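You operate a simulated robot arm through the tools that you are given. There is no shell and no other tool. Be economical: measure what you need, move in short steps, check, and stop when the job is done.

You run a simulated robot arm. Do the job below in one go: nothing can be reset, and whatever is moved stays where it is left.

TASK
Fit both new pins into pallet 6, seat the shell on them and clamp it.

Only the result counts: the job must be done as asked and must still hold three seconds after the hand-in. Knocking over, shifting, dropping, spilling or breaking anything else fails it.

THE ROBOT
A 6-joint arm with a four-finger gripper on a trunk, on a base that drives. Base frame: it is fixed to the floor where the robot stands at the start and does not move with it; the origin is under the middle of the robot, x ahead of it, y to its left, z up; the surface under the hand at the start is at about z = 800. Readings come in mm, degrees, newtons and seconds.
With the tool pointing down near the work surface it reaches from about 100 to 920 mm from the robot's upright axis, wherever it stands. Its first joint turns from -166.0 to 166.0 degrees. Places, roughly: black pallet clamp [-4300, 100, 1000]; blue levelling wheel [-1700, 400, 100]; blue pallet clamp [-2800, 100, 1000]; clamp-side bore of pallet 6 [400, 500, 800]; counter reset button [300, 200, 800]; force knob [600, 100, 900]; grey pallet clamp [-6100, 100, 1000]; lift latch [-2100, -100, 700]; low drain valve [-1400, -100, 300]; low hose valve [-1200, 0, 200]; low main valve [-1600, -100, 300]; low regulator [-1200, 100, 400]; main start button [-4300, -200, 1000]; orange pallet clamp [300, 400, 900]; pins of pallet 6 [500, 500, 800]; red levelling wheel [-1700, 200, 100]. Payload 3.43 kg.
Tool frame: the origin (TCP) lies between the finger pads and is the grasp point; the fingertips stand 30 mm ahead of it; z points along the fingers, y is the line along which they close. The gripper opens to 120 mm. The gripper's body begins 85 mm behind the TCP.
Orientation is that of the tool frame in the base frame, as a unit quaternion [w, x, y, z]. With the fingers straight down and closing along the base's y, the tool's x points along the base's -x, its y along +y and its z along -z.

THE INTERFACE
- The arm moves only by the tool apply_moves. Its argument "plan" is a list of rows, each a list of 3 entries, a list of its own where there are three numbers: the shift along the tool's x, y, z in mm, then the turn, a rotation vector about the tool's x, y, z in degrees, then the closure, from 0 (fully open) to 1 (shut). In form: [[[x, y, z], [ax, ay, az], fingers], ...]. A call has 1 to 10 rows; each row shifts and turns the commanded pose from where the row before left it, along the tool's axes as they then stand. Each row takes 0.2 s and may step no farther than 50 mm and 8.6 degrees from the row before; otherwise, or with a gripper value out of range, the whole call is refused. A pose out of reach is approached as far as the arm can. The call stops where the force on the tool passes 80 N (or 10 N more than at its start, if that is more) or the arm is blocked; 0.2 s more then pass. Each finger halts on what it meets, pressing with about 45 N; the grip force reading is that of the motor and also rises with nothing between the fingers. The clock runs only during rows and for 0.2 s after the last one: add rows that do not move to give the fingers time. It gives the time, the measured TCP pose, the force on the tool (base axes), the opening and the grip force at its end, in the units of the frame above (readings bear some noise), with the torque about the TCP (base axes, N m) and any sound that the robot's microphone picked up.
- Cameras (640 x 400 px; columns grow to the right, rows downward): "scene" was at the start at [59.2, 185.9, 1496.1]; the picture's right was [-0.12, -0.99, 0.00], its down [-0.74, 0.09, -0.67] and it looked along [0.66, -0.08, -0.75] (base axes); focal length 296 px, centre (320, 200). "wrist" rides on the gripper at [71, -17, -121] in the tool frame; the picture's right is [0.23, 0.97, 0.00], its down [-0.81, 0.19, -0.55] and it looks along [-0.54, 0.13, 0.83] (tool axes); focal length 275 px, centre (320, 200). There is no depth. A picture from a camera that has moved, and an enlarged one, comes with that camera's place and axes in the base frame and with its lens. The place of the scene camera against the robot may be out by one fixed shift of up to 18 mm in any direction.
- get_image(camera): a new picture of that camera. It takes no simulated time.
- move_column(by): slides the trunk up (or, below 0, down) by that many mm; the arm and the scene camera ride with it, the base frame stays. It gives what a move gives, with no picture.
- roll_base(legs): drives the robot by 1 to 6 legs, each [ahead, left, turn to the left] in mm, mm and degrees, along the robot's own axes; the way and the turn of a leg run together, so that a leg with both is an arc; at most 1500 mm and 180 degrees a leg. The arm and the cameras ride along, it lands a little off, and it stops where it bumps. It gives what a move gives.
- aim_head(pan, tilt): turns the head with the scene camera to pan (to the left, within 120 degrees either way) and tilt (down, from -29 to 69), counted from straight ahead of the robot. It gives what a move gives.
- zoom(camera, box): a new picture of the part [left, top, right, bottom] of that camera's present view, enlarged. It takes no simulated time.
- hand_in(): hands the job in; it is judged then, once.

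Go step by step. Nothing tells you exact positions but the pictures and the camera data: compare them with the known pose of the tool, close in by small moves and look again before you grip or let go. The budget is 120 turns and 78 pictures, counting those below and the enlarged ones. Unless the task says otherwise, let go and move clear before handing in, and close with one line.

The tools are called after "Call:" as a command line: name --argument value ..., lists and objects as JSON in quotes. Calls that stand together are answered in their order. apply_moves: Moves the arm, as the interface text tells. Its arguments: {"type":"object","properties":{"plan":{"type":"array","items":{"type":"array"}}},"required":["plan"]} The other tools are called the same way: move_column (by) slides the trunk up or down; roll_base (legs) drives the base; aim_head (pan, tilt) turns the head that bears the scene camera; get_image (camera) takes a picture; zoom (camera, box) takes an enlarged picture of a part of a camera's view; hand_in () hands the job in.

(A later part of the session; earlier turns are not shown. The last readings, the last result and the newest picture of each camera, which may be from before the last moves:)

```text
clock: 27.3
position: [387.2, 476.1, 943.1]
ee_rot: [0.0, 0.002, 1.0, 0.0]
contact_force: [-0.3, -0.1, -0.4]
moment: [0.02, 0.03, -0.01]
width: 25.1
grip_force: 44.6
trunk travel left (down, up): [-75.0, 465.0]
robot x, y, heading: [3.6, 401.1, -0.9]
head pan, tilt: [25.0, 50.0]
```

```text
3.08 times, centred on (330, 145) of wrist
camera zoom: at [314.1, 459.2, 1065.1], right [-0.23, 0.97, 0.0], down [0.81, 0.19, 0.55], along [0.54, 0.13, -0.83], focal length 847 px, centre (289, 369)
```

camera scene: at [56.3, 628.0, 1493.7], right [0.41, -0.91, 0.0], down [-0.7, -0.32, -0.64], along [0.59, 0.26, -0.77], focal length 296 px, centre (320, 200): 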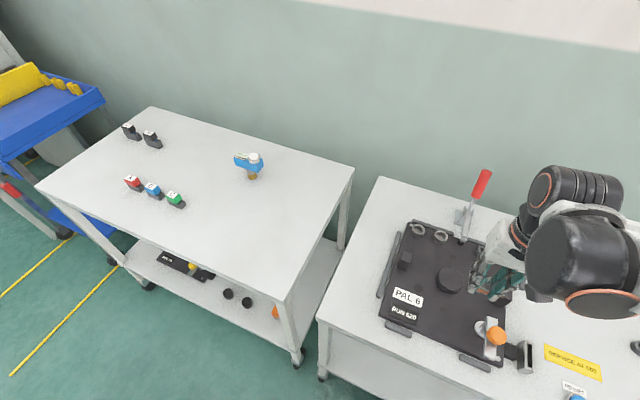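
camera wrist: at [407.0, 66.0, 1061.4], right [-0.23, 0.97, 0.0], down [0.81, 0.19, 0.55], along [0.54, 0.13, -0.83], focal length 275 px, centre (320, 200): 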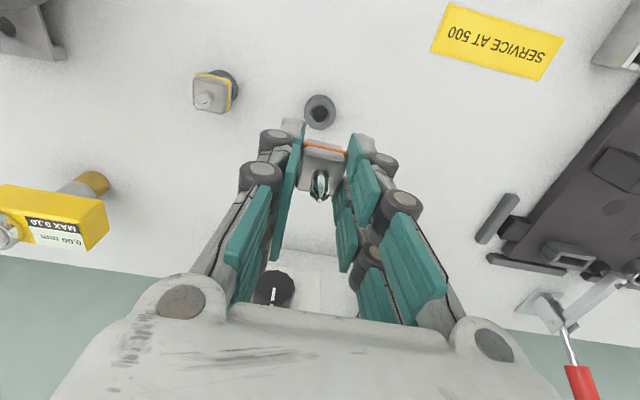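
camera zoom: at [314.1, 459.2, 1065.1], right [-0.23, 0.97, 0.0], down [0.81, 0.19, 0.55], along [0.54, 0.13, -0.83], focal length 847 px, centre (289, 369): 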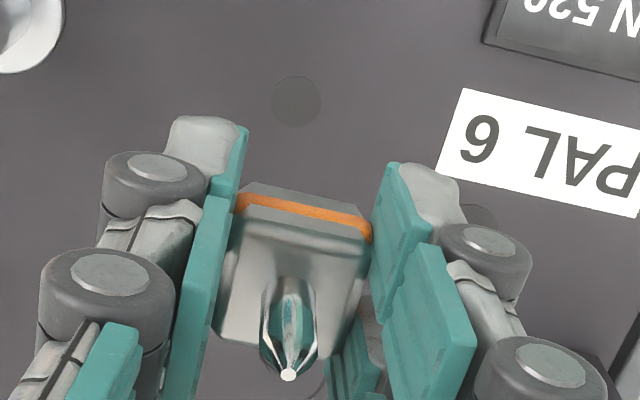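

Bore C is the same size as the stand bore. Small correction, then lower 45 mm and look again.

Call:
apply_moves --plan '[[[1.2, 1.8, 20], [0, 0, 0], 1], [[0, 0, 25], [0, 0, 0], 1], [[0, 0, 0], [0, 0, 0], 1]]'

Call:
zoom --camera "wrist" --box '[270, 80, 390, 210]'

```text
clock: 28.1
position: [385.3, 480.3, 898.5]
ee_rot: [0.0, 0.002, 1.0, -0.001]
contact_force: [0.3, 0.3, -0.5]
moment: [0.0, 0.03, 0.0]
width: 25.3
grip_force: 44.7
trunk travel left (down, up): [-75.0, 465.0]
robot x, y, heading: [2.6, 399.7, -0.8]
head pan, tilt: [25.0, 50.0]
```

```text
3.08 times, centred on (330, 145) of wrist
camera zoom: at [312.2, 462.4, 1019.6], right [-0.23, 0.97, 0.0], down [0.81, 0.19, 0.55], along [0.54, 0.13, -0.83], focal length 847 px, centre (289, 369)
```

zoom: 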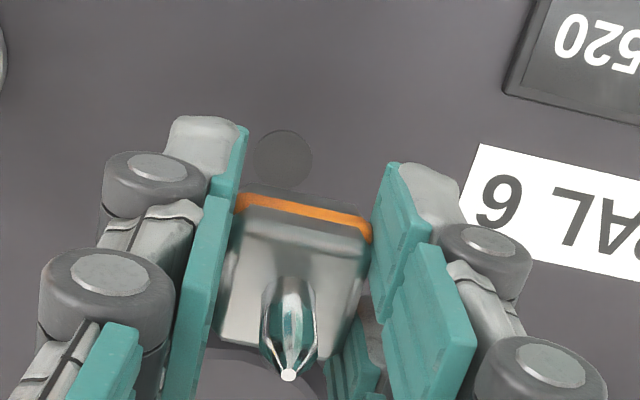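

Bore C at about (381.7, 477.5, 820). Correct by about 1 mm and descend gently.

Call:
apply_moves --plan '[[[-0.8, -1.2, 0], [0, 0, 0], 1], [[0, 0, 12], [0, 0, 0], 1], [[0, 0, 8], [0, 0, 0], 1], [[0, 0, 5], [0, 0, 0], 1], [[0, 0, 0], [0, 0, 0], 1]]'

Call:
zoom --camera "wrist" --box '[270, 120, 370, 210]'

```text
clock: 29.3
position: [386.7, 478.6, 874.4]
ee_rot: [0.0, 0.002, 1.0, 0.0]
contact_force: [0.2, 0.3, -0.3]
moment: [-0.03, 0.04, 0.03]
width: 25.3
grip_force: 44.8
trunk travel left (down, up): [-75.0, 465.0]
robot x, y, heading: [1.7, 403.1, -0.9]
head pan, tilt: [25.0, 50.0]
```

```text
4.44 times, centred on (320, 165) of wrist
camera zoom: at [313.7, 462.0, 995.7], right [-0.23, 0.97, 0.0], down [0.81, 0.19, 0.55], along [0.54, 0.13, -0.83], focal length 1224 px, centre (320, 356)
```

zoom: 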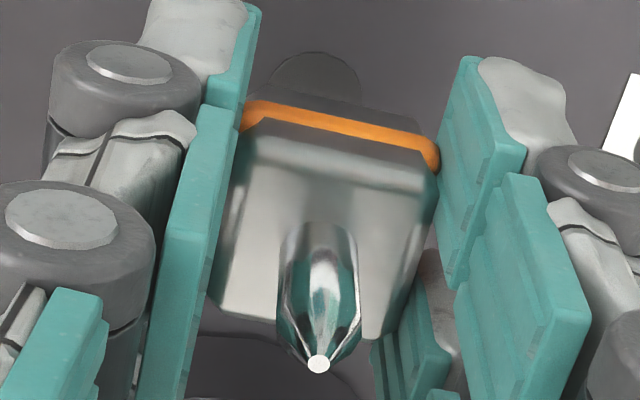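

Slight correction and continue down to contact.

Call:
apply_moves --plan '[[[0.8, -1.0, 0], [0, 0, 0], 1], [[0, 0, 5], [0, 0, 0], 1], [[0, 0, 4], [0, 0, 0], 1], [[0, 0, 3], [0, 0, 0], 1], [[0, 0, 0], [0, 0, 0], 1]]'

Call:
apply_moves --plan '[[[0, 0, 3], [0, 0, 0], 1], [[0, 0, 3], [0, 0, 0], 1], [[0, 0, 2], [0, 0, 0], 1], [[0, 0, 0], [0, 0, 0], 1]]'

```text
clock: 30.5
position: [385.9, 476.8, 862.7]
ee_rot: [0.0, 0.002, 1.0, 0.001]
contact_force: [-1.0, 0.1, -1.5]
moment: [-0.02, -0.01, -0.02]
width: 25.5
grip_force: 45.0
trunk travel left (down, up): [-75.0, 465.0]
robot x, y, heading: [-1.7, 398.7, -1.0]
head pan, tilt: [25.0, 50.0]
```

```text
clock: 31.5
position: [384.6, 477.1, 855.7]
ee_rot: [0.0, 0.002, 1.0, 0.0]
contact_force: [-0.1, 0.1, -1.3]
moment: [0.0, 0.0, 0.02]
width: 25.5
grip_force: 45.1
trunk travel left (down, up): [-75.0, 465.0]
robot x, y, heading: [2.1, 398.2, -1.1]
head pan, tilt: [25.0, 50.0]
```

No resistance so far; it seems to be going in. Continue slowly until contact.

Call:
apply_moves --plan '[[[0, 0, 2], [0, 0, 0], 1], [[0, 0, 2], [0, 0, 0], 1], [[0, 0, 0], [0, 0, 0], 1]]'

Call:
zoom --camera "wrist" --box '[270, 120, 370, 210]'

```text
clock: 32.3
position: [386.4, 476.2, 850.5]
ee_rot: [0.001, 0.002, 1.0, -0.001]
contact_force: [4.0, -1.6, 27.9]
moment: [-0.01, -0.15, 0.05]
width: 25.4
grip_force: 45.3
trunk travel left (down, up): [-75.0, 465.0]
robot x, y, heading: [2.6, 401.5, -0.4]
head pan, tilt: [25.0, 50.0]
```

```text
4.44 times, centred on (320, 165) of wrist
camera zoom: at [312.2, 459.9, 971.9], right [-0.23, 0.97, 0.0], down [0.81, 0.19, 0.55], along [0.54, 0.13, -0.83], focal length 1224 px, centre (320, 356)
```

zoom: 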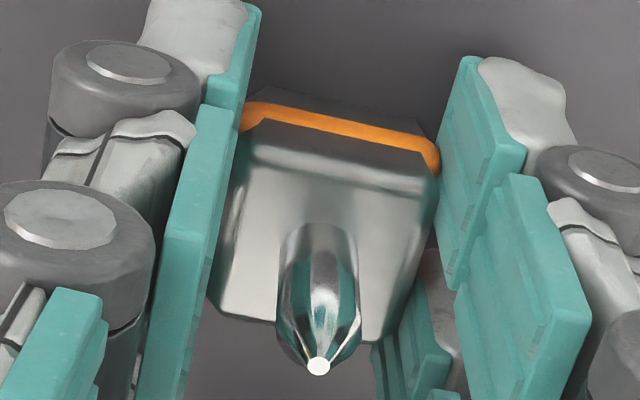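

Contact at about 28 N with the block at the plate. I'll open, rise and check.

Call:
apply_moves --plan '[[[0, 0, 0], [0, 0, 0], 0.6], [[0, 0, 0], [0, 0, 0], 0.6], [[0, 0, -20], [0, 0, 0], 0.6], [[0, 0, -40], [0, 0, 0], 0.6], [[0, 0, -40], [0, 0, 0], 0.5], [[0, 0, 0], [0, 0, 0], 0.5]]'

Call:
get_image --camera "wrist"

Call:
zoom --camera "scene" --box '[380, 215, 530, 375]'

```text
clock: 33.7
position: [383.4, 475.0, 951.4]
ee_rot: [0.0, 0.001, 1.0, 0.0]
contact_force: [0.9, 0.3, 1.2]
moment: [0.03, -0.05, -0.03]
width: 60.0
grip_force: 0.0
trunk travel left (down, up): [-75.0, 465.0]
robot x, y, heading: [3.0, 398.8, -0.7]
head pan, tilt: [25.0, 50.0]
```

```text
32 pictures are left
camera wrist: at [310.4, 459.3, 1073.8], right [-0.23, 0.97, 0.0], down [0.81, 0.19, 0.55], along [0.54, 0.13, -0.83], focal length 275 px, centre (320, 200)
```

wrist: 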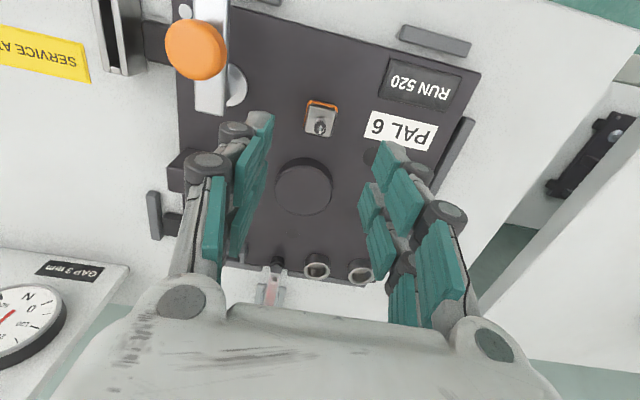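

```text
2.50 times, centred on (455, 295) of scene
camera zoom: at [55.8, 627.5, 1493.7], right [0.41, -0.91, 0.0], down [-0.7, -0.32, -0.64], along [0.59, 0.26, -0.77], focal length 739 px, centre (-18, -38)
```

zoom: 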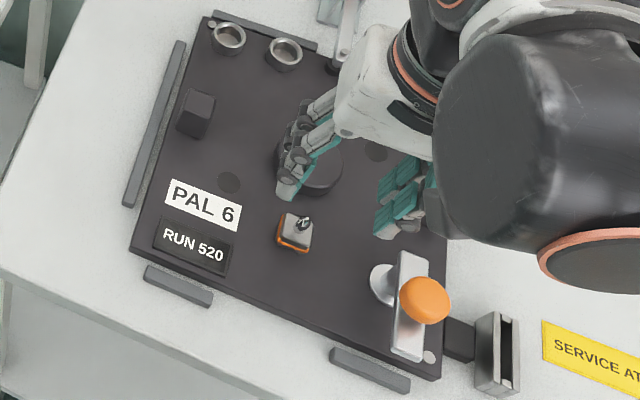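

Orange pin is seated flush in bore C. Now the yellow pin, at about (476, -6).

Call:
apply_moves --plan '[[[-9, -43.9, 0], [0, 0, 0], 0.5], [[-9, -43.9, 0], [0, 0, 0], 0.5], [[-9, -43.9, 0], [0, 0, 0], 0.5], [[-9, -43.9, 0], [0, 0, 0], 0.5], [[-9, -43.9, 0], [0, 0, 0], 0.5], [[-9, -43.9, 0], [0, 0, 0], 0.5], [[-9, -43.9, 0], [0, 0, 0], 0.5], [[-9, -43.9, 0], [0, 0, 0], 0.5], [[-9, -43.9, 0], [0, 0, 0], 0.5], [[-9, -43.9, 0], [0, 0, 0], 0.5]]'

Call:
apply_moves --plan '[[[-5.6, -43.9, 0], [0, 0, 0], 0.5], [[0, 0, 40], [0, 0, 0], 0.5], [[0, 0, 33], [0, 0, 0], 0.5], [[0, 0, 0], [0, 0, 0], 0.5]]'

Call:
get_image --camera "wrist"

```text
clock: 35.9
position: [475.6, 38.1, 952.5]
ee_rot: [0.0, 0.002, 1.0, 0.0]
contact_force: [-0.4, -0.1, 0.0]
moment: [0.0, -0.01, 0.01]
width: 60.2
grip_force: 0.0
trunk travel left (down, up): [-75.0, 465.0]
robot x, y, heading: [5.9, 401.6, -0.7]
head pan, tilt: [25.0, 50.0]
```

```text
clock: 36.9
position: [479.9, -6.9, 875.7]
ee_rot: [0.0, 0.001, 1.0, 0.0]
contact_force: [0.3, -0.1, 0.7]
moment: [0.03, 0.03, 0.0]
width: 60.1
grip_force: 0.1
trunk travel left (down, up): [-75.0, 465.0]
robot x, y, heading: [7.2, 397.5, -0.9]
head pan, tilt: [25.0, 50.0]
```

```text
30 pictures are left
camera wrist: at [407.0, -23.0, 998.3], right [-0.23, 0.97, 0.0], down [0.81, 0.19, 0.55], along [0.54, 0.13, -0.83], focal length 275 px, centre (320, 200)
```

wrist: 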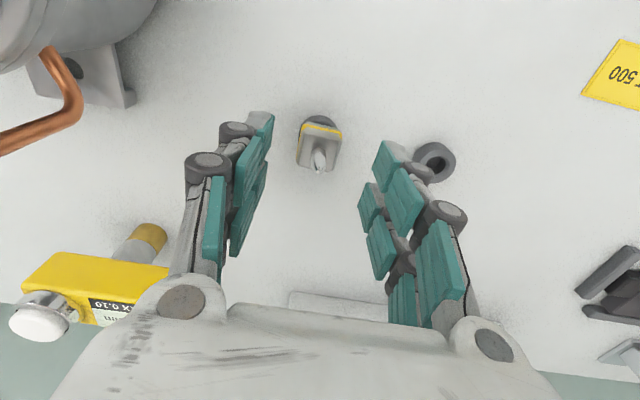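

Aligned. Descend to 850 and grip.

Call:
apply_moves --plan '[[[1, 0, 15], [0, 0, 0], 0.5], [[0, 0, 12.5], [0, 0, 0], 0.5], [[0, 0, 0], [0, 0, 0], 0.75], [[0, 0, 0], [0, 0, 0], 1], [[0, 0, 0], [0, 0, 0], 1], [[0, 0, 0], [0, 0, 0], 1]]'

Call:
apply_moves --plan '[[[0, 0, -10], [0, 0, 0], 1], [[0, 0, -40], [0, 0, 0], 1], [[0, 0, -40], [0, 0, 0], 1], [[0, 0, 0], [0, 0, 0], 1]]'

Call:
zoom --camera "wrist" --box '[270, 80, 390, 210]'

```text
clock: 38.3
position: [478.6, -7.1, 849.0]
ee_rot: [0.0, 0.002, 1.0, -0.001]
contact_force: [0.1, -0.3, 0.4]
moment: [0.01, 0.02, 0.03]
width: 25.4
grip_force: 45.7
trunk travel left (down, up): [-75.0, 465.0]
robot x, y, heading: [1.8, 396.8, -0.6]
head pan, tilt: [25.0, 50.0]
```

```text
clock: 39.3
position: [479.0, -7.7, 939.2]
ee_rot: [0.0, 0.001, 1.0, 0.0]
contact_force: [0.3, 0.4, -1.0]
moment: [-0.01, -0.02, -0.03]
width: 25.4
grip_force: 45.0
trunk travel left (down, up): [-75.0, 465.0]
robot x, y, heading: [-1.6, 401.0, -0.7]
head pan, tilt: [25.0, 50.0]
```

```text
3.08 times, centred on (330, 145) of wrist
camera zoom: at [405.4, -24.1, 1060.9], right [-0.23, 0.97, 0.0], down [0.81, 0.19, 0.55], along [0.54, 0.13, -0.83], focal length 847 px, centre (289, 369)
```

zoom: 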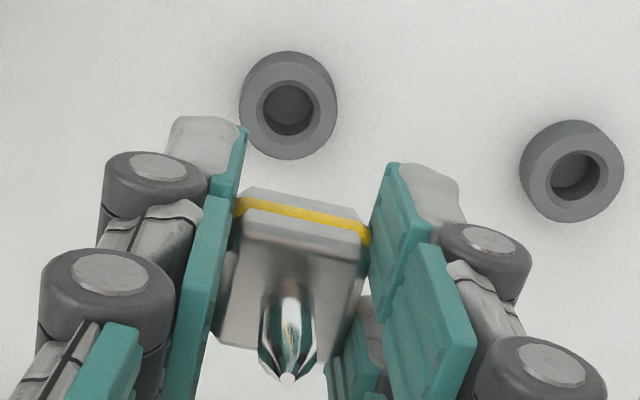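

Yellow pin lifted. Carry it to above bore D (~527, 477).

Call:
apply_moves --plan '[[[-4.7, 44, -15], [0, 0, 0], 1], [[-4.7, 44, 0], [0, 0, 0], 1], [[-4.7, 44, 0], [0, 0, 0], 1], [[-4.7, 44, 0], [0, 0, 0], 1], [[-4.7, 44, 0], [0, 0, 0], 1], [[-4.7, 44, 0], [0, 0, 0], 1], [[-4.7, 44, 0], [0, 0, 0], 1], [[-4.7, 44, 0], [0, 0, 0], 1], [[-4.7, 44, 0], [0, 0, 0], 1], [[-4.7, 44, 0], [0, 0, 0], 1]]'

Call:
apply_moves --plan '[[[-4.4, 44.5, 0], [0, 0, 0], 1], [[0, 0, 12], [0, 0, 0], 1], [[0, 0, 0], [0, 0, 0], 1], [[0, 0, 0], [0, 0, 0], 1]]'

Call:
zoom --camera "wrist" --box '[270, 80, 390, 210]'

```text
clock: 41.5
position: [525.0, 434.2, 955.0]
ee_rot: [0.0, 0.002, 1.0, 0.001]
contact_force: [0.1, 0.0, -0.8]
moment: [-0.04, -0.01, 0.0]
width: 25.2
grip_force: 45.0
trunk travel left (down, up): [-75.0, 465.0]
robot x, y, heading: [4.0, 396.6, -0.6]
head pan, tilt: [25.0, 50.0]
```

```text
clock: 42.5
position: [529.6, 480.0, 941.8]
ee_rot: [0.0, 0.002, 1.0, 0.0]
contact_force: [0.5, -0.5, -2.2]
moment: [0.03, 0.0, -0.01]
width: 25.5
grip_force: 45.3
trunk travel left (down, up): [-75.0, 465.0]
robot x, y, heading: [1.7, 397.0, -0.6]
head pan, tilt: [25.0, 50.0]
```

```text
3.08 times, centred on (330, 145) of wrist
camera zoom: at [456.3, 461.7, 1063.9], right [-0.23, 0.97, 0.0], down [0.81, 0.19, 0.55], along [0.54, 0.13, -0.83], focal length 847 px, centre (289, 369)
```

zoom: 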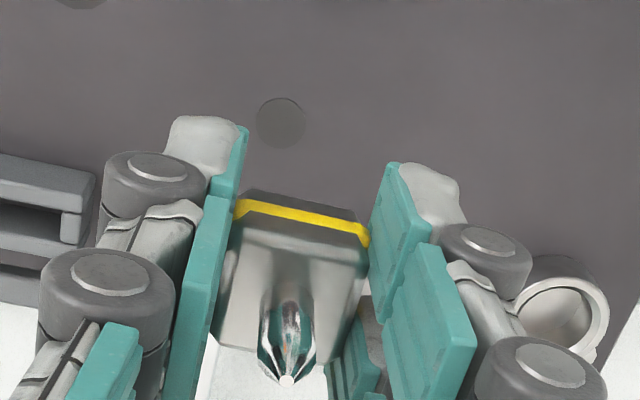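

Call:
apply_moves --plan '[[[-4.2, -1.4, 20], [0, 0, 0], 1], [[0, 0, 25], [0, 0, 0], 1], [[0, 0, 0], [0, 0, 0], 1], [[0, 0, 0], [0, 0, 0], 1]]'

Call:
zoom --camera "wrist" --box '[270, 80, 390, 210]'

```text
clock: 43.5
position: [534.2, 475.5, 896.0]
ee_rot: [0.0, 0.002, 1.0, 0.0]
contact_force: [-0.4, -0.2, -1.4]
moment: [-0.02, 0.0, 0.0]
width: 25.4
grip_force: 44.8
trunk travel left (down, up): [-75.0, 465.0]
robot x, y, heading: [1.9, 399.6, -0.8]
head pan, tilt: [25.0, 50.0]
```

```text
3.08 times, centred on (330, 145) of wrist
camera zoom: at [460.8, 458.4, 1017.5], right [-0.23, 0.97, 0.0], down [0.81, 0.19, 0.55], along [0.54, 0.13, -0.83], focal length 847 px, centre (289, 369)
```

zoom: 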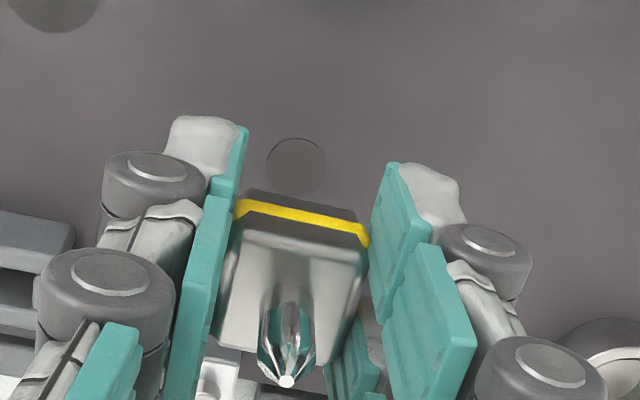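

Call:
apply_moves --plan '[[[0.6, 1.3, 0], [0, 0, 0], 1], [[0, 0, 12], [0, 0, 0], 1], [[0, 0, 10], [0, 0, 0], 1], [[0, 0, 0], [0, 0, 0], 1], [[0, 0, 0], [0, 0, 0], 1]]'

Call:
zoom --camera "wrist" --box '[270, 120, 370, 210]'

```text
clock: 44.7
position: [535.0, 476.0, 875.4]
ee_rot: [0.0, 0.002, 1.0, 0.0]
contact_force: [0.0, 0.1, -0.3]
moment: [0.03, -0.04, 0.0]
width: 25.5
grip_force: 45.4
trunk travel left (down, up): [-75.0, 465.0]
robot x, y, heading: [-2.0, 399.2, -0.7]
head pan, tilt: [25.0, 50.0]
```

```text
4.44 times, centred on (320, 165) of wrist
camera zoom: at [462.4, 459.2, 996.3], right [-0.23, 0.97, 0.0], down [0.81, 0.19, 0.55], along [0.54, 0.13, -0.83], focal length 1224 px, centre (320, 356)
```

zoom: 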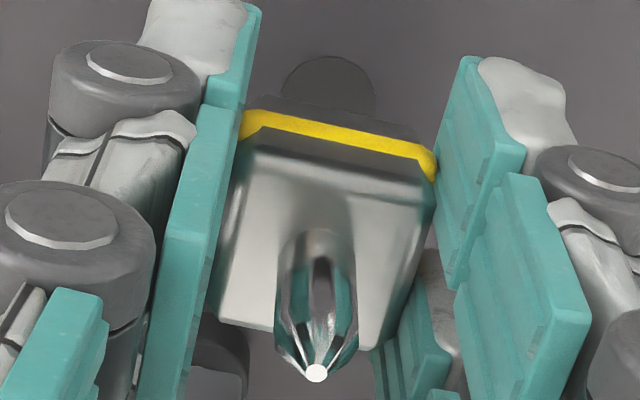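

Call:
apply_moves --plan '[[[1.5, 0.9, 0], [0, 0, 0], 1], [[0, 0, 5], [0, 0, 0], 1], [[0, 0, 4], [0, 0, 0], 1], [[0, 0, 0], [0, 0, 0], 1], [[0, 0, 0], [0, 0, 0], 1]]'

Call:
apply_moves --plan '[[[0, 0, 4], [0, 0, 0], 1], [[0, 0, 3], [0, 0, 0], 1], [[0, 0, 2], [0, 0, 0], 1], [[0, 0, 0], [0, 0, 0], 1]]'

Call:
apply_moves --plan '[[[0, 0, 2], [0, 0, 0], 1], [[0, 0, 2], [0, 0, 0], 1], [[0, 0, 2], [0, 0, 0], 1], [[0, 0, 0], [0, 0, 0], 1]]'

Call:
zoom --camera "wrist" --box '[270, 120, 370, 210]'

```text
clock: 45.9
position: [532.8, 478.9, 865.6]
ee_rot: [0.0, 0.001, 1.0, 0.001]
contact_force: [-0.1, 1.0, -1.0]
moment: [-0.01, -0.01, -0.01]
width: 25.4
grip_force: 44.9
trunk travel left (down, up): [-75.0, 465.0]
robot x, y, heading: [0.1, 398.8, -0.7]
head pan, tilt: [25.0, 50.0]
```

```text
clock: 46.9
position: [534.0, 479.7, 858.6]
ee_rot: [0.0, 0.001, 1.0, 0.0]
contact_force: [0.5, -0.3, -0.9]
moment: [0.01, -0.01, 0.02]
width: 25.5
grip_force: 44.9
trunk travel left (down, up): [-75.0, 465.0]
robot x, y, heading: [1.1, 401.0, -0.6]
head pan, tilt: [25.0, 50.0]
```

```text
clock: 47.9
position: [533.3, 479.3, 850.8]
ee_rot: [0.001, 0.003, 1.0, 0.0]
contact_force: [0.1, -0.5, -1.2]
moment: [-0.02, 0.0, 0.01]
width: 25.2
grip_force: 44.8
trunk travel left (down, up): [-75.0, 465.0]
robot x, y, heading: [3.6, 403.7, -0.7]
head pan, tilt: [25.0, 50.0]
```

```text
4.44 times, centred on (320, 165) of wrist
camera zoom: at [460.3, 462.0, 973.0], right [-0.23, 0.97, 0.0], down [0.81, 0.19, 0.55], along [0.54, 0.13, -0.83], focal length 1224 px, centre (320, 356)
```

zoom: 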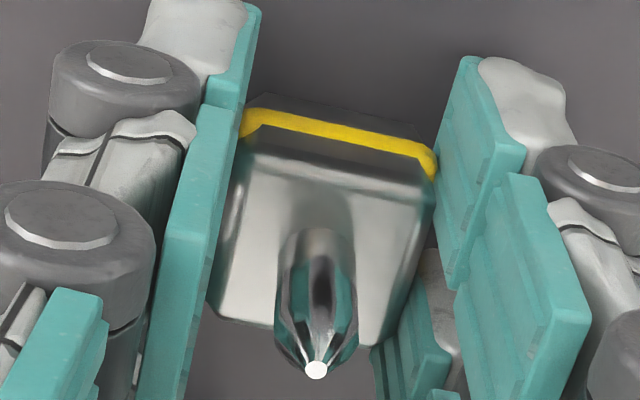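

Call:
apply_moves --plan '[[[0, 0, 1], [0, 0, 0], 1], [[0, 0, 1], [0, 0, 0], 1], [[0, 0, 0], [0, 0, 0], 1]]'

```text
clock: 48.7
position: [533.5, 478.4, 850.3]
ee_rot: [0.0, 0.002, 1.0, -0.001]
contact_force: [4.0, 4.4, 28.1]
moment: [0.17, -0.11, 0.02]
width: 25.5
grip_force: 45.1
trunk travel left (down, up): [-75.0, 465.0]
robot x, y, heading: [3.6, 396.5, -0.9]
head pan, tilt: [25.0, 50.0]
```

Contact as with the first pin. Release, rise and check.

Call:
apply_moves --plan '[[[0, 0, 0], [0, 0, 0], 0.65], [[0, 0, 0], [0, 0, 0], 0.65], [[0, 0, -20], [0, 0, 0], 0.65], [[0, 0, -40], [0, 0, 0], 0.65], [[0, 0, -45], [0, 0, 0], 0.5], [[0, 0, 0], [0, 0, 0], 0.5]]'

Call:
get_image --camera "wrist"

Call:
zoom --camera "scene" --box '[380, 215, 530, 375]'

```text
clock: 50.1
position: [531.2, 478.8, 956.2]
ee_rot: [0.0, 0.002, 1.0, 0.0]
contact_force: [-0.5, 1.0, -0.2]
moment: [-0.02, -0.04, 0.01]
width: 60.2
grip_force: 0.1
trunk travel left (down, up): [-75.0, 465.0]
robot x, y, heading: [2.9, 397.9, -0.6]
head pan, tilt: [25.0, 50.0]
```

```text
24 pictures are left
camera wrist: at [458.0, 462.5, 1078.3], right [-0.23, 0.97, 0.0], down [0.81, 0.19, 0.55], along [0.54, 0.13, -0.83], focal length 275 px, centre (320, 200)
```

wrist: 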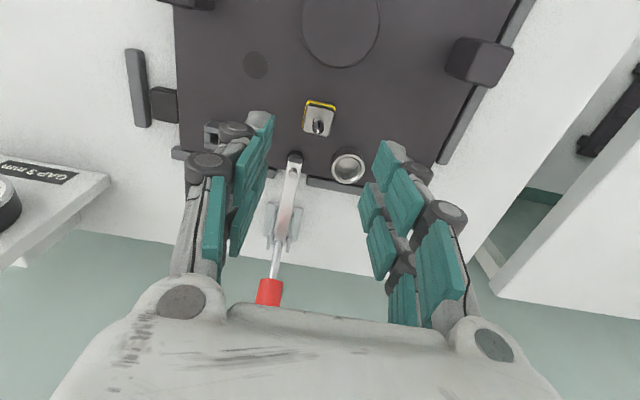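

```text
2.50 times, centred on (455, 295) of scene
camera zoom: at [55.9, 627.5, 1493.7], right [0.41, -0.91, 0.0], down [-0.7, -0.32, -0.64], along [0.59, 0.26, -0.77], focal length 739 px, centre (-18, -38)
```

zoom: 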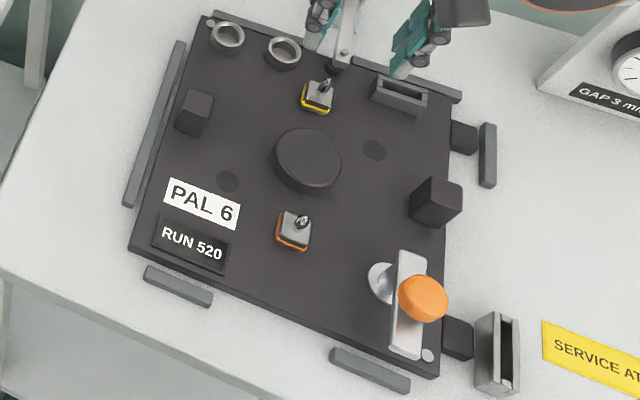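

Both pins are seated. Now over to the shell; I'll rise to ~1080 and hover above it.

Call:
apply_moves --plan '[[[9, -46, -15], [0, 0, 0], 0.5], [[9, -46, -15], [0, 0, 0], 0.5], [[9, -46, -15], [0, 0, 0], 0.4], [[9, -46, -15], [0, 0, 0], 0.4], [[9, -46, -15], [0, 0, 0], 0.4], [[9, -46, -15], [0, 0, 0], 0.4], [[9, -46, -15], [0, 0, 0], 0.4], [[9, -46, 0], [0, 0, 0], 0.4], [[9, -46, 0], [0, 0, 0], 0.4], [[9, -46, 0], [0, 0, 0], 0.4]]'

Call:
apply_moves --plan '[[[10, -46, 0], [0, 0, 0], 0.4], [[10, -46, 0], [0, 0, 0], 0.4], [[10, -46, 0], [0, 0, 0], 0.4], [[10, -46, 0], [0, 0, 0], 0.4], [[0, 0, 0], [0, 0, 0], 0.4]]'

Call:
get_image --camera "wrist"

```text
clock: 52.3
position: [442.4, 18.8, 1061.7]
ee_rot: [0.0, 0.001, 1.0, 0.0]
contact_force: [-0.4, -0.3, -0.3]
moment: [-0.01, -0.02, -0.03]
width: 72.2
grip_force: 0.1
trunk travel left (down, up): [-75.0, 465.0]
robot x, y, heading: [1.1, 401.4, -0.7]
head pan, tilt: [25.0, 50.0]
```

```text
clock: 53.5
position: [400.5, -165.8, 1058.8]
ee_rot: [-0.001, 0.001, 1.0, -0.001]
contact_force: [-0.3, -1.1, -0.3]
moment: [0.04, -0.01, 0.0]
width: 72.1
grip_force: 0.1
trunk travel left (down, up): [-75.0, 465.0]
robot x, y, heading: [4.5, 400.2, -0.8]
head pan, tilt: [25.0, 50.0]
```

```text
22 pictures are left
camera wrist: at [328.3, -181.4, 1180.0], right [-0.23, 0.97, 0.0], down [0.81, 0.19, 0.55], along [0.54, 0.13, -0.83], focal length 275 px, centre (320, 200)
```

wrist: 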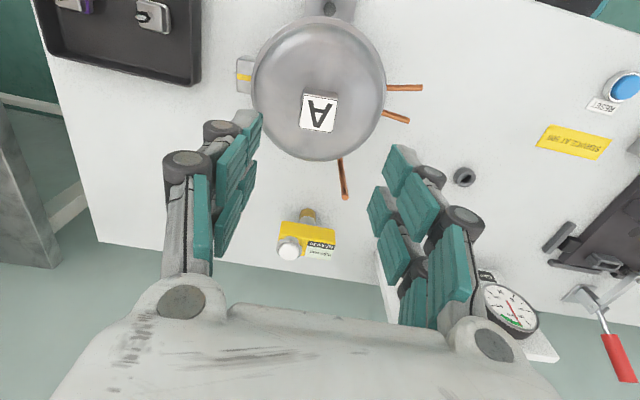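

Call:
zoom --camera "wrist" --box '[220, 0, 430, 210]'

```text
1.90 times, centred on (325, 105) of wrist
camera zoom: at [328.3, -181.4, 1180.0], right [-0.23, 0.97, 0.0], down [0.81, 0.19, 0.55], along [0.54, 0.13, -0.83], focal length 524 px, centre (310, 381)
```

zoom: 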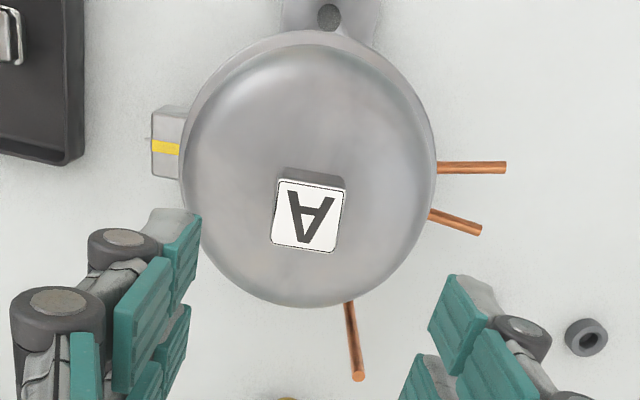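

The knob "A" on the shell is a ~27 mm cube, yawed ~3°. I'll align and lower to get its height.

Call:
apply_moves --plan '[[[5, -2.5, 25], [0, 0, -3], 0.4], [[0, 0, 30], [0, 0, 0], 0.4], [[0, 0, 0], [0, 0, 0], 0.4]]'

Call:
zoom --camera "wrist" --box '[220, 0, 430, 210]'

```text
clock: 54.3
position: [394.8, -166.4, 1005.0]
ee_rot: [0.0, -0.024, 1.0, 0.001]
contact_force: [0.3, -0.7, -0.3]
moment: [0.0, 0.04, -0.02]
width: 72.0
grip_force: 0.0
trunk travel left (down, up): [-75.0, 465.0]
robot x, y, heading: [0.2, 397.6, -0.3]
head pan, tilt: [25.0, 50.0]
```

```text
1.90 times, centred on (325, 105) of wrist
camera zoom: at [322.7, -187.7, 1127.3], right [-0.28, 0.96, 0.0], down [0.8, 0.23, 0.55], along [0.53, 0.15, -0.83], focal length 524 px, centre (310, 381)
```

zoom: 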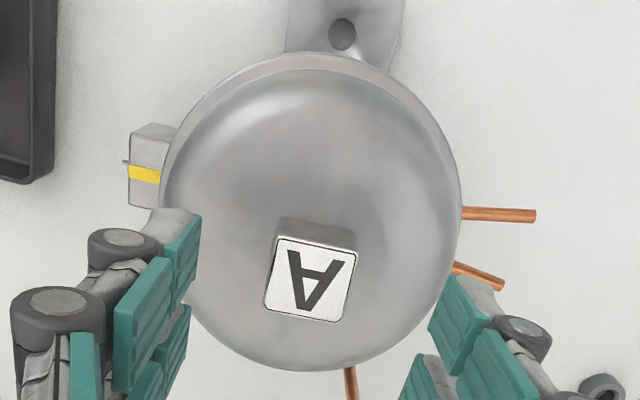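

Knob top is at z≈955, centre (391,-168). Descend to TCP z≈960, grip, and lift a little.

Call:
apply_moves --plan '[[[1.5, -0.8, 20], [0, 0, 0], 0.4], [[0, 0, 20], [0, 0, 0], 0.4], [[0, 0, 6.5], [0, 0, 0], 0.4], [[0, 0, 0], [0, 0, 0], 0.7], [[0, 0, 0], [0, 0, 0], 1], [[0, 0, 0], [0, 0, 0], 1], [[0, 0, 0], [0, 0, 0], 1]]'

Call:
apply_moves --plan '[[[0, 0, -5], [0, 0, 0], 1], [[0, 0, -10], [0, 0, 0], 1], [[0, 0, -10], [0, 0, 0], 1], [[0, 0, 0], [0, 0, 0], 1]]'

Call:
get_image --camera "wrist"

```text
clock: 55.9
position: [393.9, -165.5, 962.4]
ee_rot: [0.0, -0.025, 1.0, 0.0]
contact_force: [2.1, -2.8, 34.4]
moment: [0.04, 0.73, 0.92]
width: 30.0
grip_force: 44.7
trunk travel left (down, up): [-75.0, 465.0]
robot x, y, heading: [4.7, 399.4, -0.8]
head pan, tilt: [25.0, 50.0]
```

```text
clock: 56.9
position: [395.5, -169.7, 983.5]
ee_rot: [0.0, -0.024, 1.0, 0.0]
contact_force: [0.6, 0.1, -5.3]
moment: [0.0, 0.02, -0.01]
width: 29.3
grip_force: 45.1
trunk travel left (down, up): [-75.0, 465.0]
robot x, y, heading: [-1.1, 404.1, -0.6]
head pan, tilt: [25.0, 50.0]
```

```text
19 pictures are left
camera wrist: at [323.2, -189.3, 1104.0], right [-0.28, 0.96, 0.0], down [0.8, 0.23, 0.55], along [0.53, 0.15, -0.83], focal length 275 px, centre (320, 200)
```

wrist: 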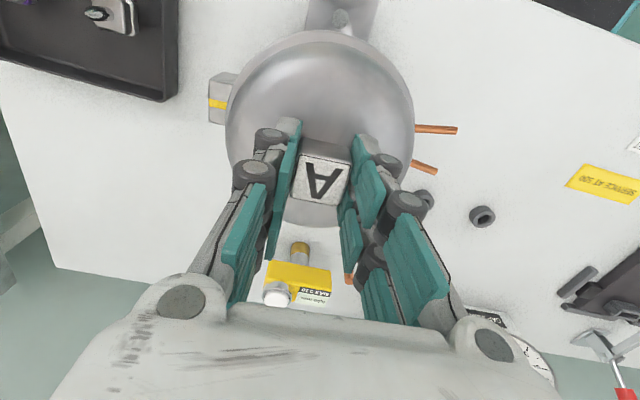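

The shell hangs in the grip (about 0.5 kg). Lift it ~100 mm, turn it to align, and carry it over the pallet.

Call:
apply_moves --plan '[[[0, 0, -30], [0, 0, 0], 1], [[0, 0, -40], [0, 0, 0], 1], [[0, 0, -35], [0, 0, 1.6], 1], [[0, 0, 0], [0, 0, 1.6], 1], [[-2, 20, 0], [0, 0, 0], 1], [[-4, 40, 0], [0, 0, 0], 1], [[-4, 40, 0], [0, 0, 0], 1], [[-4, 40, 0], [0, 0, 0], 1], [[-4, 40, 0], [0, 0, 0], 1], [[-4, 40, 0], [0, 0, 0], 1]]'

Call:
apply_moves --plan '[[[-3.8, 42, 0], [0, 0, 0], 1], [[-3.8, 42, 0], [0, 0, 0], 1], [[-3.8, 42, 0], [0, 0, 0], 1], [[-3.8, 42, 0], [0, 0, 0], 1], [[-3.8, 42, 0], [0, 0, 0], 1], [[-3.8, 42, 0], [0, 0, 0], 1], [[-3.8, 42, 0], [0, 0, 0], 1], [[-3.8, 42, 0], [0, 0, 0], 1], [[-3.8, 42, 0], [0, 0, 0], 1], [[-3.5, 48, 0], [0, 0, 0], 1]]'

Call:
apply_moves --plan '[[[0, 0, 0], [0, 0, 0], 1], [[0, 0, 0], [0, 0, 0], 1]]'

Call:
get_image --camera "wrist"

Call:
get_image --camera "scene"

```text
clock: 59.1
position: [417.0, 50.0, 1089.0]
ee_rot: [0.0, 0.004, 1.0, 0.0]
contact_force: [-0.9, 0.2, -6.2]
moment: [0.04, 0.0, -0.01]
width: 29.6
grip_force: 45.2
trunk travel left (down, up): [-75.0, 465.0]
robot x, y, heading: [0.0, 402.2, -0.7]
head pan, tilt: [25.0, 50.0]
```

```text
clock: 61.3
position: [460.5, 481.3, 1086.5]
ee_rot: [0.0, 0.003, 1.0, 0.0]
contact_force: [-0.9, 0.0, -5.7]
moment: [0.01, -0.01, 0.0]
width: 29.7
grip_force: 45.1
trunk travel left (down, up): [-75.0, 465.0]
robot x, y, heading: [1.1, 398.6, -1.0]
head pan, tilt: [25.0, 50.0]
```

```text
clock: 61.9
position: [460.0, 479.8, 1086.0]
ee_rot: [0.001, 0.004, 1.0, 0.0]
contact_force: [0.8, 0.3, -5.1]
moment: [-0.01, -0.04, -0.03]
width: 29.8
grip_force: 45.0
trunk travel left (down, up): [-75.0, 465.0]
robot x, y, heading: [5.7, 397.8, -0.8]
head pan, tilt: [25.0, 50.0]
```

```text
18 pictures are left
camera wrist: at [387.1, 463.0, 1207.1], right [-0.22, 0.97, 0.0], down [0.81, 0.19, 0.55], along [0.54, 0.12, -0.83], focal length 275 px, centre (320, 200)
```

wrist: 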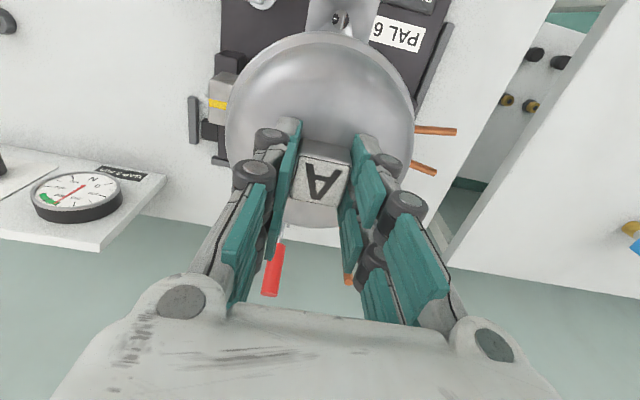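

```text
17 pictures are left
camera scene: at [56.6, 627.7, 1493.7], right [0.41, -0.91, 0.0], down [-0.7, -0.32, -0.64], along [0.59, 0.26, -0.77], focal length 296 px, centre (320, 200)
```

scene: 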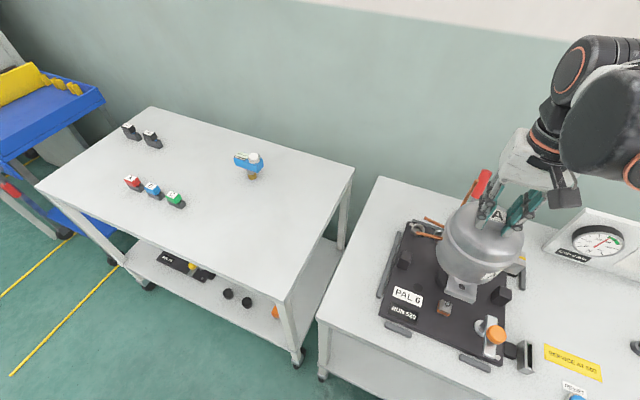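

Call:
zoom --camera "wrist" --box '[280, 0, 400, 75]'

Call:
zoom --camera "scene" --box '[400, 190, 540, 350]'

```text
5.33 times, centred on (340, 38) of wrist
camera zoom: at [387.1, 463.0, 1207.1], right [-0.22, 0.97, 0.0], down [0.81, 0.19, 0.55], along [0.54, 0.12, -0.83], focal length 1468 px, centre (213, 1067)
```

zoom: 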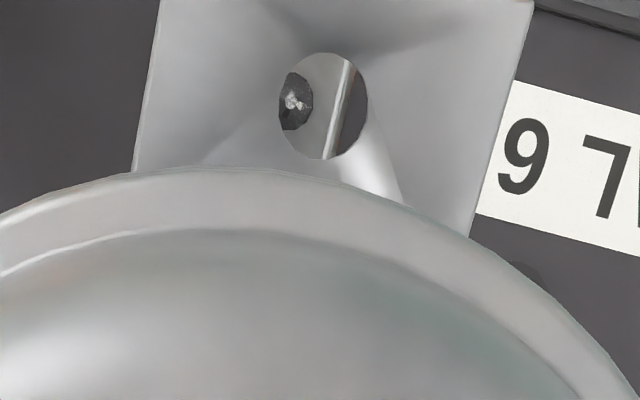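

```text
2.50 times, centred on (470, 270) of scene
camera zoom: at [56.6, 627.7, 1493.7], right [0.41, -0.91, 0.0], down [-0.7, -0.32, -0.64], along [0.59, 0.26, -0.77], focal length 739 px, centre (-55, 25)
```

zoom: 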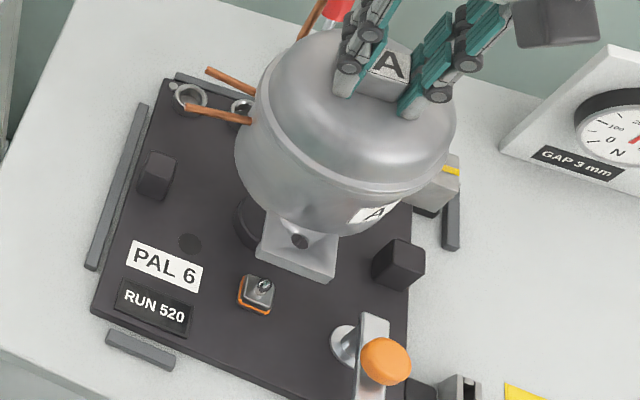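

Through the foot hole I can see the pin's tip. Shift by (-0.6, -1.7) and lower to just above the tips.

Call:
apply_moves --plan '[[[0.6, -1.7, 10], [0, 0, 0], 1], [[0, 0, 20], [0, 0, 0], 1], [[0, 0, 20], [0, 0, 0], 1], [[0, 0, 4], [0, 0, 0], 1], [[0, 0, 0], [0, 0, 0], 1], [[0, 0, 0], [0, 0, 0], 1]]'

Call:
zoom --camera "wrist" --box '[280, 0, 400, 75]'

Call:
zoom --camera "scene" --box '[400, 190, 540, 350]'

```text
clock: 63.3
position: [457.4, 477.2, 1033.9]
ee_rot: [0.0, 0.004, 1.0, 0.0]
contact_force: [-0.1, 0.1, -5.4]
moment: [0.03, 0.01, 0.0]
width: 29.6
grip_force: 44.8
trunk travel left (down, up): [-75.0, 465.0]
robot x, y, heading: [1.6, 400.7, -0.8]
head pan, tilt: [25.0, 50.0]
```

```text
5.33 times, centred on (340, 38) of wrist
camera zoom: at [384.2, 459.0, 1155.1], right [-0.22, 0.97, 0.0], down [0.81, 0.19, 0.55], along [0.54, 0.12, -0.83], focal length 1468 px, centre (213, 1067)
```

zoom: 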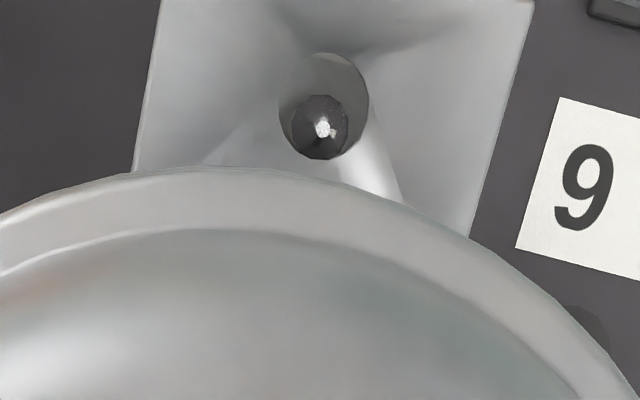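

```text
2.50 times, centred on (470, 270) of scene
camera zoom: at [56.6, 627.6, 1493.7], right [0.41, -0.91, 0.0], down [-0.7, -0.32, -0.64], along [0.59, 0.26, -0.77], focal length 739 px, centre (-55, 25)
```

zoom: 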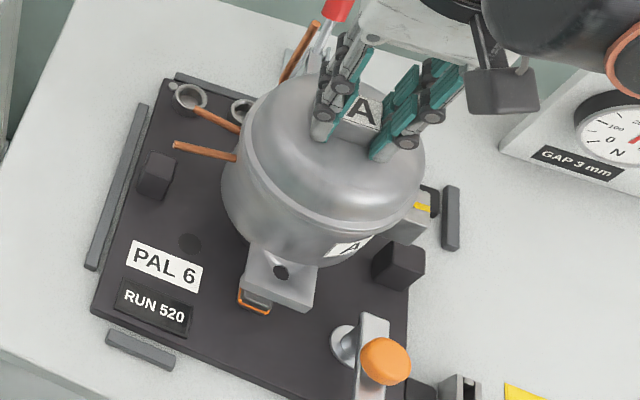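

The tip is still ~2.5 mm off in the hole; correct and re-check before lowering.

Call:
apply_moves --plan '[[[-2.5, 1.7, 0], [0, 0, 0], 1], [[0, 0, 0], [0, 0, 0], 1], [[0, 0, 0], [0, 0, 0], 1]]'

Call:
zoom --camera "wrist" --box '[280, 0, 400, 75]'

```text
clock: 64.1
position: [459.6, 477.9, 1034.4]
ee_rot: [0.0, 0.004, 1.0, 0.0]
contact_force: [0.6, -0.1, -5.8]
moment: [-0.01, -0.01, -0.01]
width: 29.5
grip_force: 45.1
trunk travel left (down, up): [-75.0, 465.0]
robot x, y, heading: [3.0, 400.9, -0.6]
head pan, tilt: [25.0, 50.0]
```

```text
5.33 times, centred on (340, 38) of wrist
camera zoom: at [386.4, 461.0, 1155.5], right [-0.22, 0.97, 0.0], down [0.81, 0.19, 0.55], along [0.54, 0.12, -0.83], focal length 1468 px, centre (213, 1067)
```

zoom: 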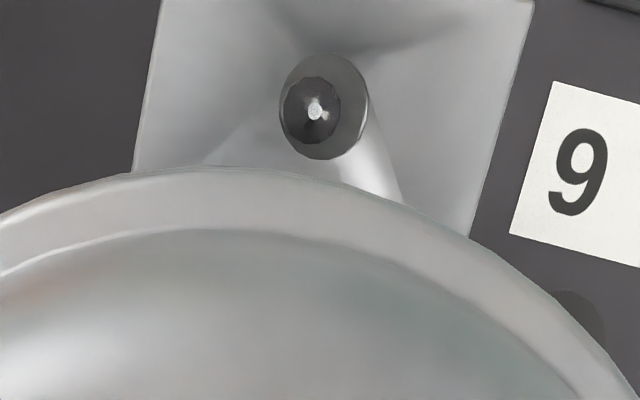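

Aligned with parallax taken into account. Lower step by step.

Call:
apply_moves --plan '[[[0, 0, 5], [0, 0, 0], 1], [[0, 0, 5], [0, 0, 0], 1], [[0, 0, 4], [0, 0, 0], 1], [[0, 0, 4], [0, 0, 0], 1], [[0, 0, 0], [0, 0, 0], 1]]'

Call:
zoom --camera "wrist" --box '[280, 0, 400, 75]'

```text
clock: 65.3
position: [462.0, 477.3, 1016.5]
ee_rot: [0.0, 0.004, 1.0, 0.0]
contact_force: [-0.6, 0.0, -5.0]
moment: [0.04, 0.04, 0.03]
width: 29.7
grip_force: 45.1
trunk travel left (down, up): [-75.0, 465.0]
robot x, y, heading: [0.3, 399.1, -0.8]
head pan, tilt: [25.0, 50.0]
```

```text
5.33 times, centred on (340, 38) of wrist
camera zoom: at [387.6, 460.6, 1137.1], right [-0.22, 0.97, 0.0], down [0.81, 0.19, 0.55], along [0.54, 0.12, -0.83], focal length 1468 px, centre (213, 1067)
```

zoom: 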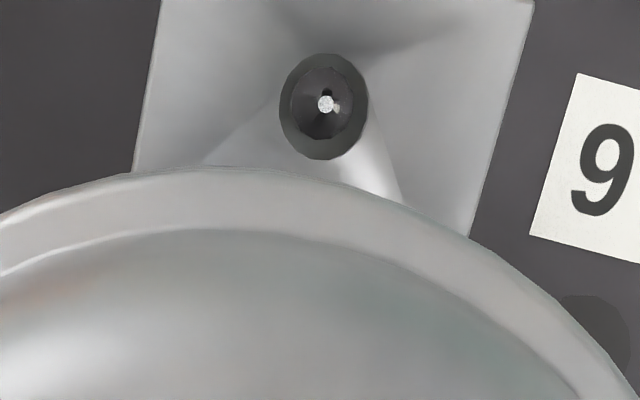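

Concentric. Continue down to the seat.

Call:
apply_moves --plan '[[[0, 0, 4], [0, 0, 0], 1], [[0, 0, 4], [0, 0, 0], 1], [[0, 0, 4], [0, 0, 0], 1], [[0, 0, 3], [0, 0, 0], 1], [[0, 0, 0], [0, 0, 0], 1]]'

Call:
apply_moves --plan '[[[0, 0, 3], [0, 0, 0], 1], [[0, 0, 2], [0, 0, 0], 1], [[0, 0, 2], [0, 0, 0], 1], [[0, 0, 0], [0, 0, 0], 1]]'

```text
clock: 66.5
position: [460.2, 476.8, 1002.3]
ee_rot: [0.0, 0.004, 1.0, 0.0]
contact_force: [1.2, 2.5, -4.8]
moment: [0.28, -0.11, 0.13]
width: 29.8
grip_force: 44.9
trunk travel left (down, up): [-75.0, 465.0]
robot x, y, heading: [3.4, 400.3, -0.8]
head pan, tilt: [25.0, 50.0]
```

```text
clock: 67.2
position: [459.2, 477.4, 1000.4]
ee_rot: [0.001, 0.003, 1.0, 0.0]
contact_force: [-6.0, 0.5, 56.7]
moment: [-0.13, 0.58, -0.05]
width: 29.7
grip_force: 44.8
trunk travel left (down, up): [-75.0, 465.0]
robot x, y, heading: [3.5, 399.2, -0.6]
head pan, tilt: [25.0, 50.0]
stopped in row 3: the force on the tool passed its limit at 89 N (the readings are from after the stop); the commanded pose is now the measured one
```

Firm contact at z≈1000, about as expected for seated. Check in the pictures before letting go.

Call:
zoom --camera "scene" --box '[400, 190, 540, 350]'

```text
2.50 times, centred on (470, 270) of scene
camera zoom: at [52.7, 627.1, 1494.3], right [0.41, -0.91, 0.0], down [-0.7, -0.31, -0.64], along [0.59, 0.26, -0.76], focal length 739 px, centre (-55, 25)
```

zoom: 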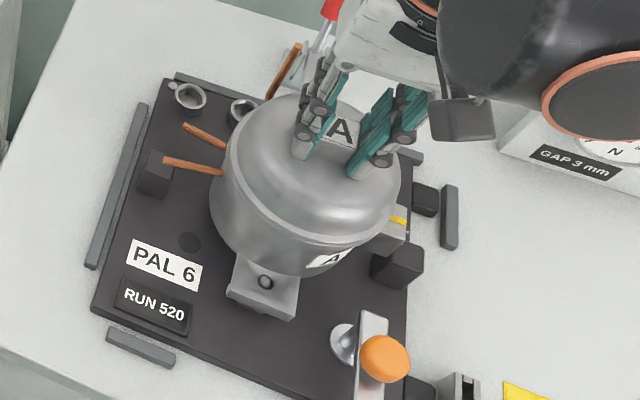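

Looks seated with the pin in the foot hole. Release and rise, then check from above.

Call:
apply_moves --plan '[[[0, 0, -0.5], [0, 0, 0], 1], [[0, 0, 0], [0, 0, 0], 0.5], [[0, 0, 0], [0, 0, 0], 0.5], [[0, 0, -20], [0, 0, 0], 0.5], [[0, 0, -30], [0, 0, 0], 0.5], [[35, 0, -30], [0, 0, 0], 0.5], [[40, 0, 0], [0, 0, 0], 0.5], [[0, 0, 0], [0, 0, 0], 0.5]]'

Call:
get_image --camera "wrist"

```text
clock: 69.0
position: [385.1, 479.3, 1078.8]
ee_rot: [0.001, 0.003, 1.0, 0.0]
contact_force: [-0.1, -0.6, 0.8]
moment: [0.01, 0.0, 0.0]
width: 59.8
grip_force: 0.0
trunk travel left (down, up): [-75.0, 465.0]
robot x, y, heading: [7.8, 399.4, -0.9]
head pan, tilt: [25.0, 50.0]
```

```text
9 pictures are left
camera wrist: at [312.1, 462.3, 1201.0], right [-0.22, 0.97, 0.0], down [0.81, 0.19, 0.55], along [0.54, 0.12, -0.83], focal length 275 px, centre (320, 200)
```

wrist: 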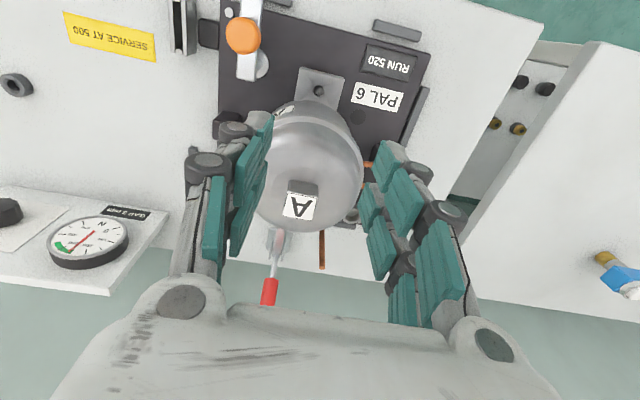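

The shell sits on the pins. Now a close look at the orange clamp: move over it.

Call:
apply_moves --plan '[[[16, -44, 0], [0, 0, 0], 0.5], [[17, -44, 0], [0, 0, 0], 0.5], [[0, 0, 40], [0, 0, 0], 0.5], [[0, 0, 40], [0, 0, 0], 0.5], [[0, 0, 30], [0, 0, 0], 0.5], [[0, 0, 0], [0, 0, 0], 0.5]]'

Call:
zoom --camera "wrist" --box '[230, 40, 450, 180]'

```text
clock: 70.4
position: [352.0, 392.5, 965.7]
ee_rot: [0.0, 0.004, 1.0, 0.0]
contact_force: [0.2, -0.5, 0.1]
moment: [-0.02, -0.02, -0.02]
width: 60.1
grip_force: 0.0
trunk travel left (down, up): [-75.0, 465.0]
robot x, y, heading: [9.2, 398.7, -0.6]
head pan, tilt: [25.0, 50.0]
```

```text
2.86 times, centred on (340, 110) of wrist
camera zoom: at [279.4, 376.0, 1087.3], right [-0.22, 0.97, 0.0], down [0.81, 0.19, 0.55], along [0.54, 0.12, -0.83], focal length 786 px, centre (263, 457)
```

zoom: 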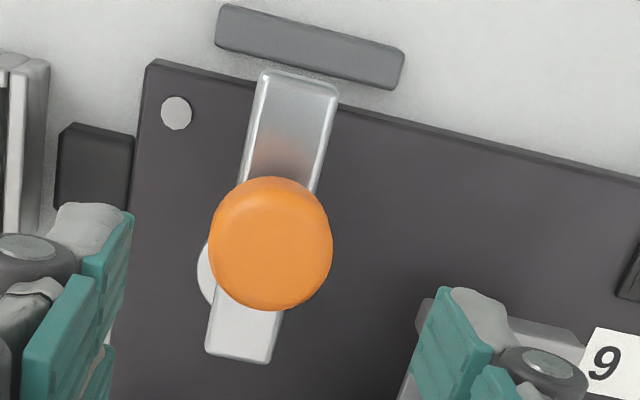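

The clamp is a bar (top z≈861, x 306–388) pivoting near (373, 392), with a knob at (341, 392, z≈893). I'll push the knob with closed fingers from its -y side, along an arc, to swing the bar over the foot.

Call:
apply_moves --plan '[[[9.5, -35.5, 0], [0, 0, 0], 1], [[0, 0, 0], [0, 0, 0], 1], [[0, 0, 30], [0, 0, 0], 1], [[0, 0, 33], [0, 0, 0], 1], [[0, 0, 0], [0, 0, 0], 1]]'

Call:
apply_moves --plan '[[[0, 8.5, 0], [0, 0, 0], 1], [[3, 4.6, 0], [0, 0, 0], 1], [[3, 4.6, 0], [0, 0, 0], 1], [[0, 0, 0], [0, 0, 0], 1]]'

```text
clock: 71.6
position: [342.0, 356.7, 904.8]
ee_rot: [0.001, 0.004, 1.0, 0.0]
contact_force: [0.2, -0.9, -0.3]
moment: [-0.01, 0.01, -0.02]
width: 0.0
grip_force: 33.9
trunk travel left (down, up): [-75.0, 465.0]
robot x, y, heading: [0.9, 396.8, -0.7]
head pan, tilt: [25.0, 50.0]
```

```text
clock: 72.6
position: [335.8, 372.7, 904.5]
ee_rot: [0.0, 0.004, 1.0, 0.001]
contact_force: [0.1, -0.7, -0.5]
moment: [0.0, -0.03, 0.0]
width: 0.0
grip_force: 33.5
trunk travel left (down, up): [-75.0, 465.0]
robot x, y, heading: [0.4, 398.0, -0.6]
head pan, tilt: [25.0, 50.0]
```

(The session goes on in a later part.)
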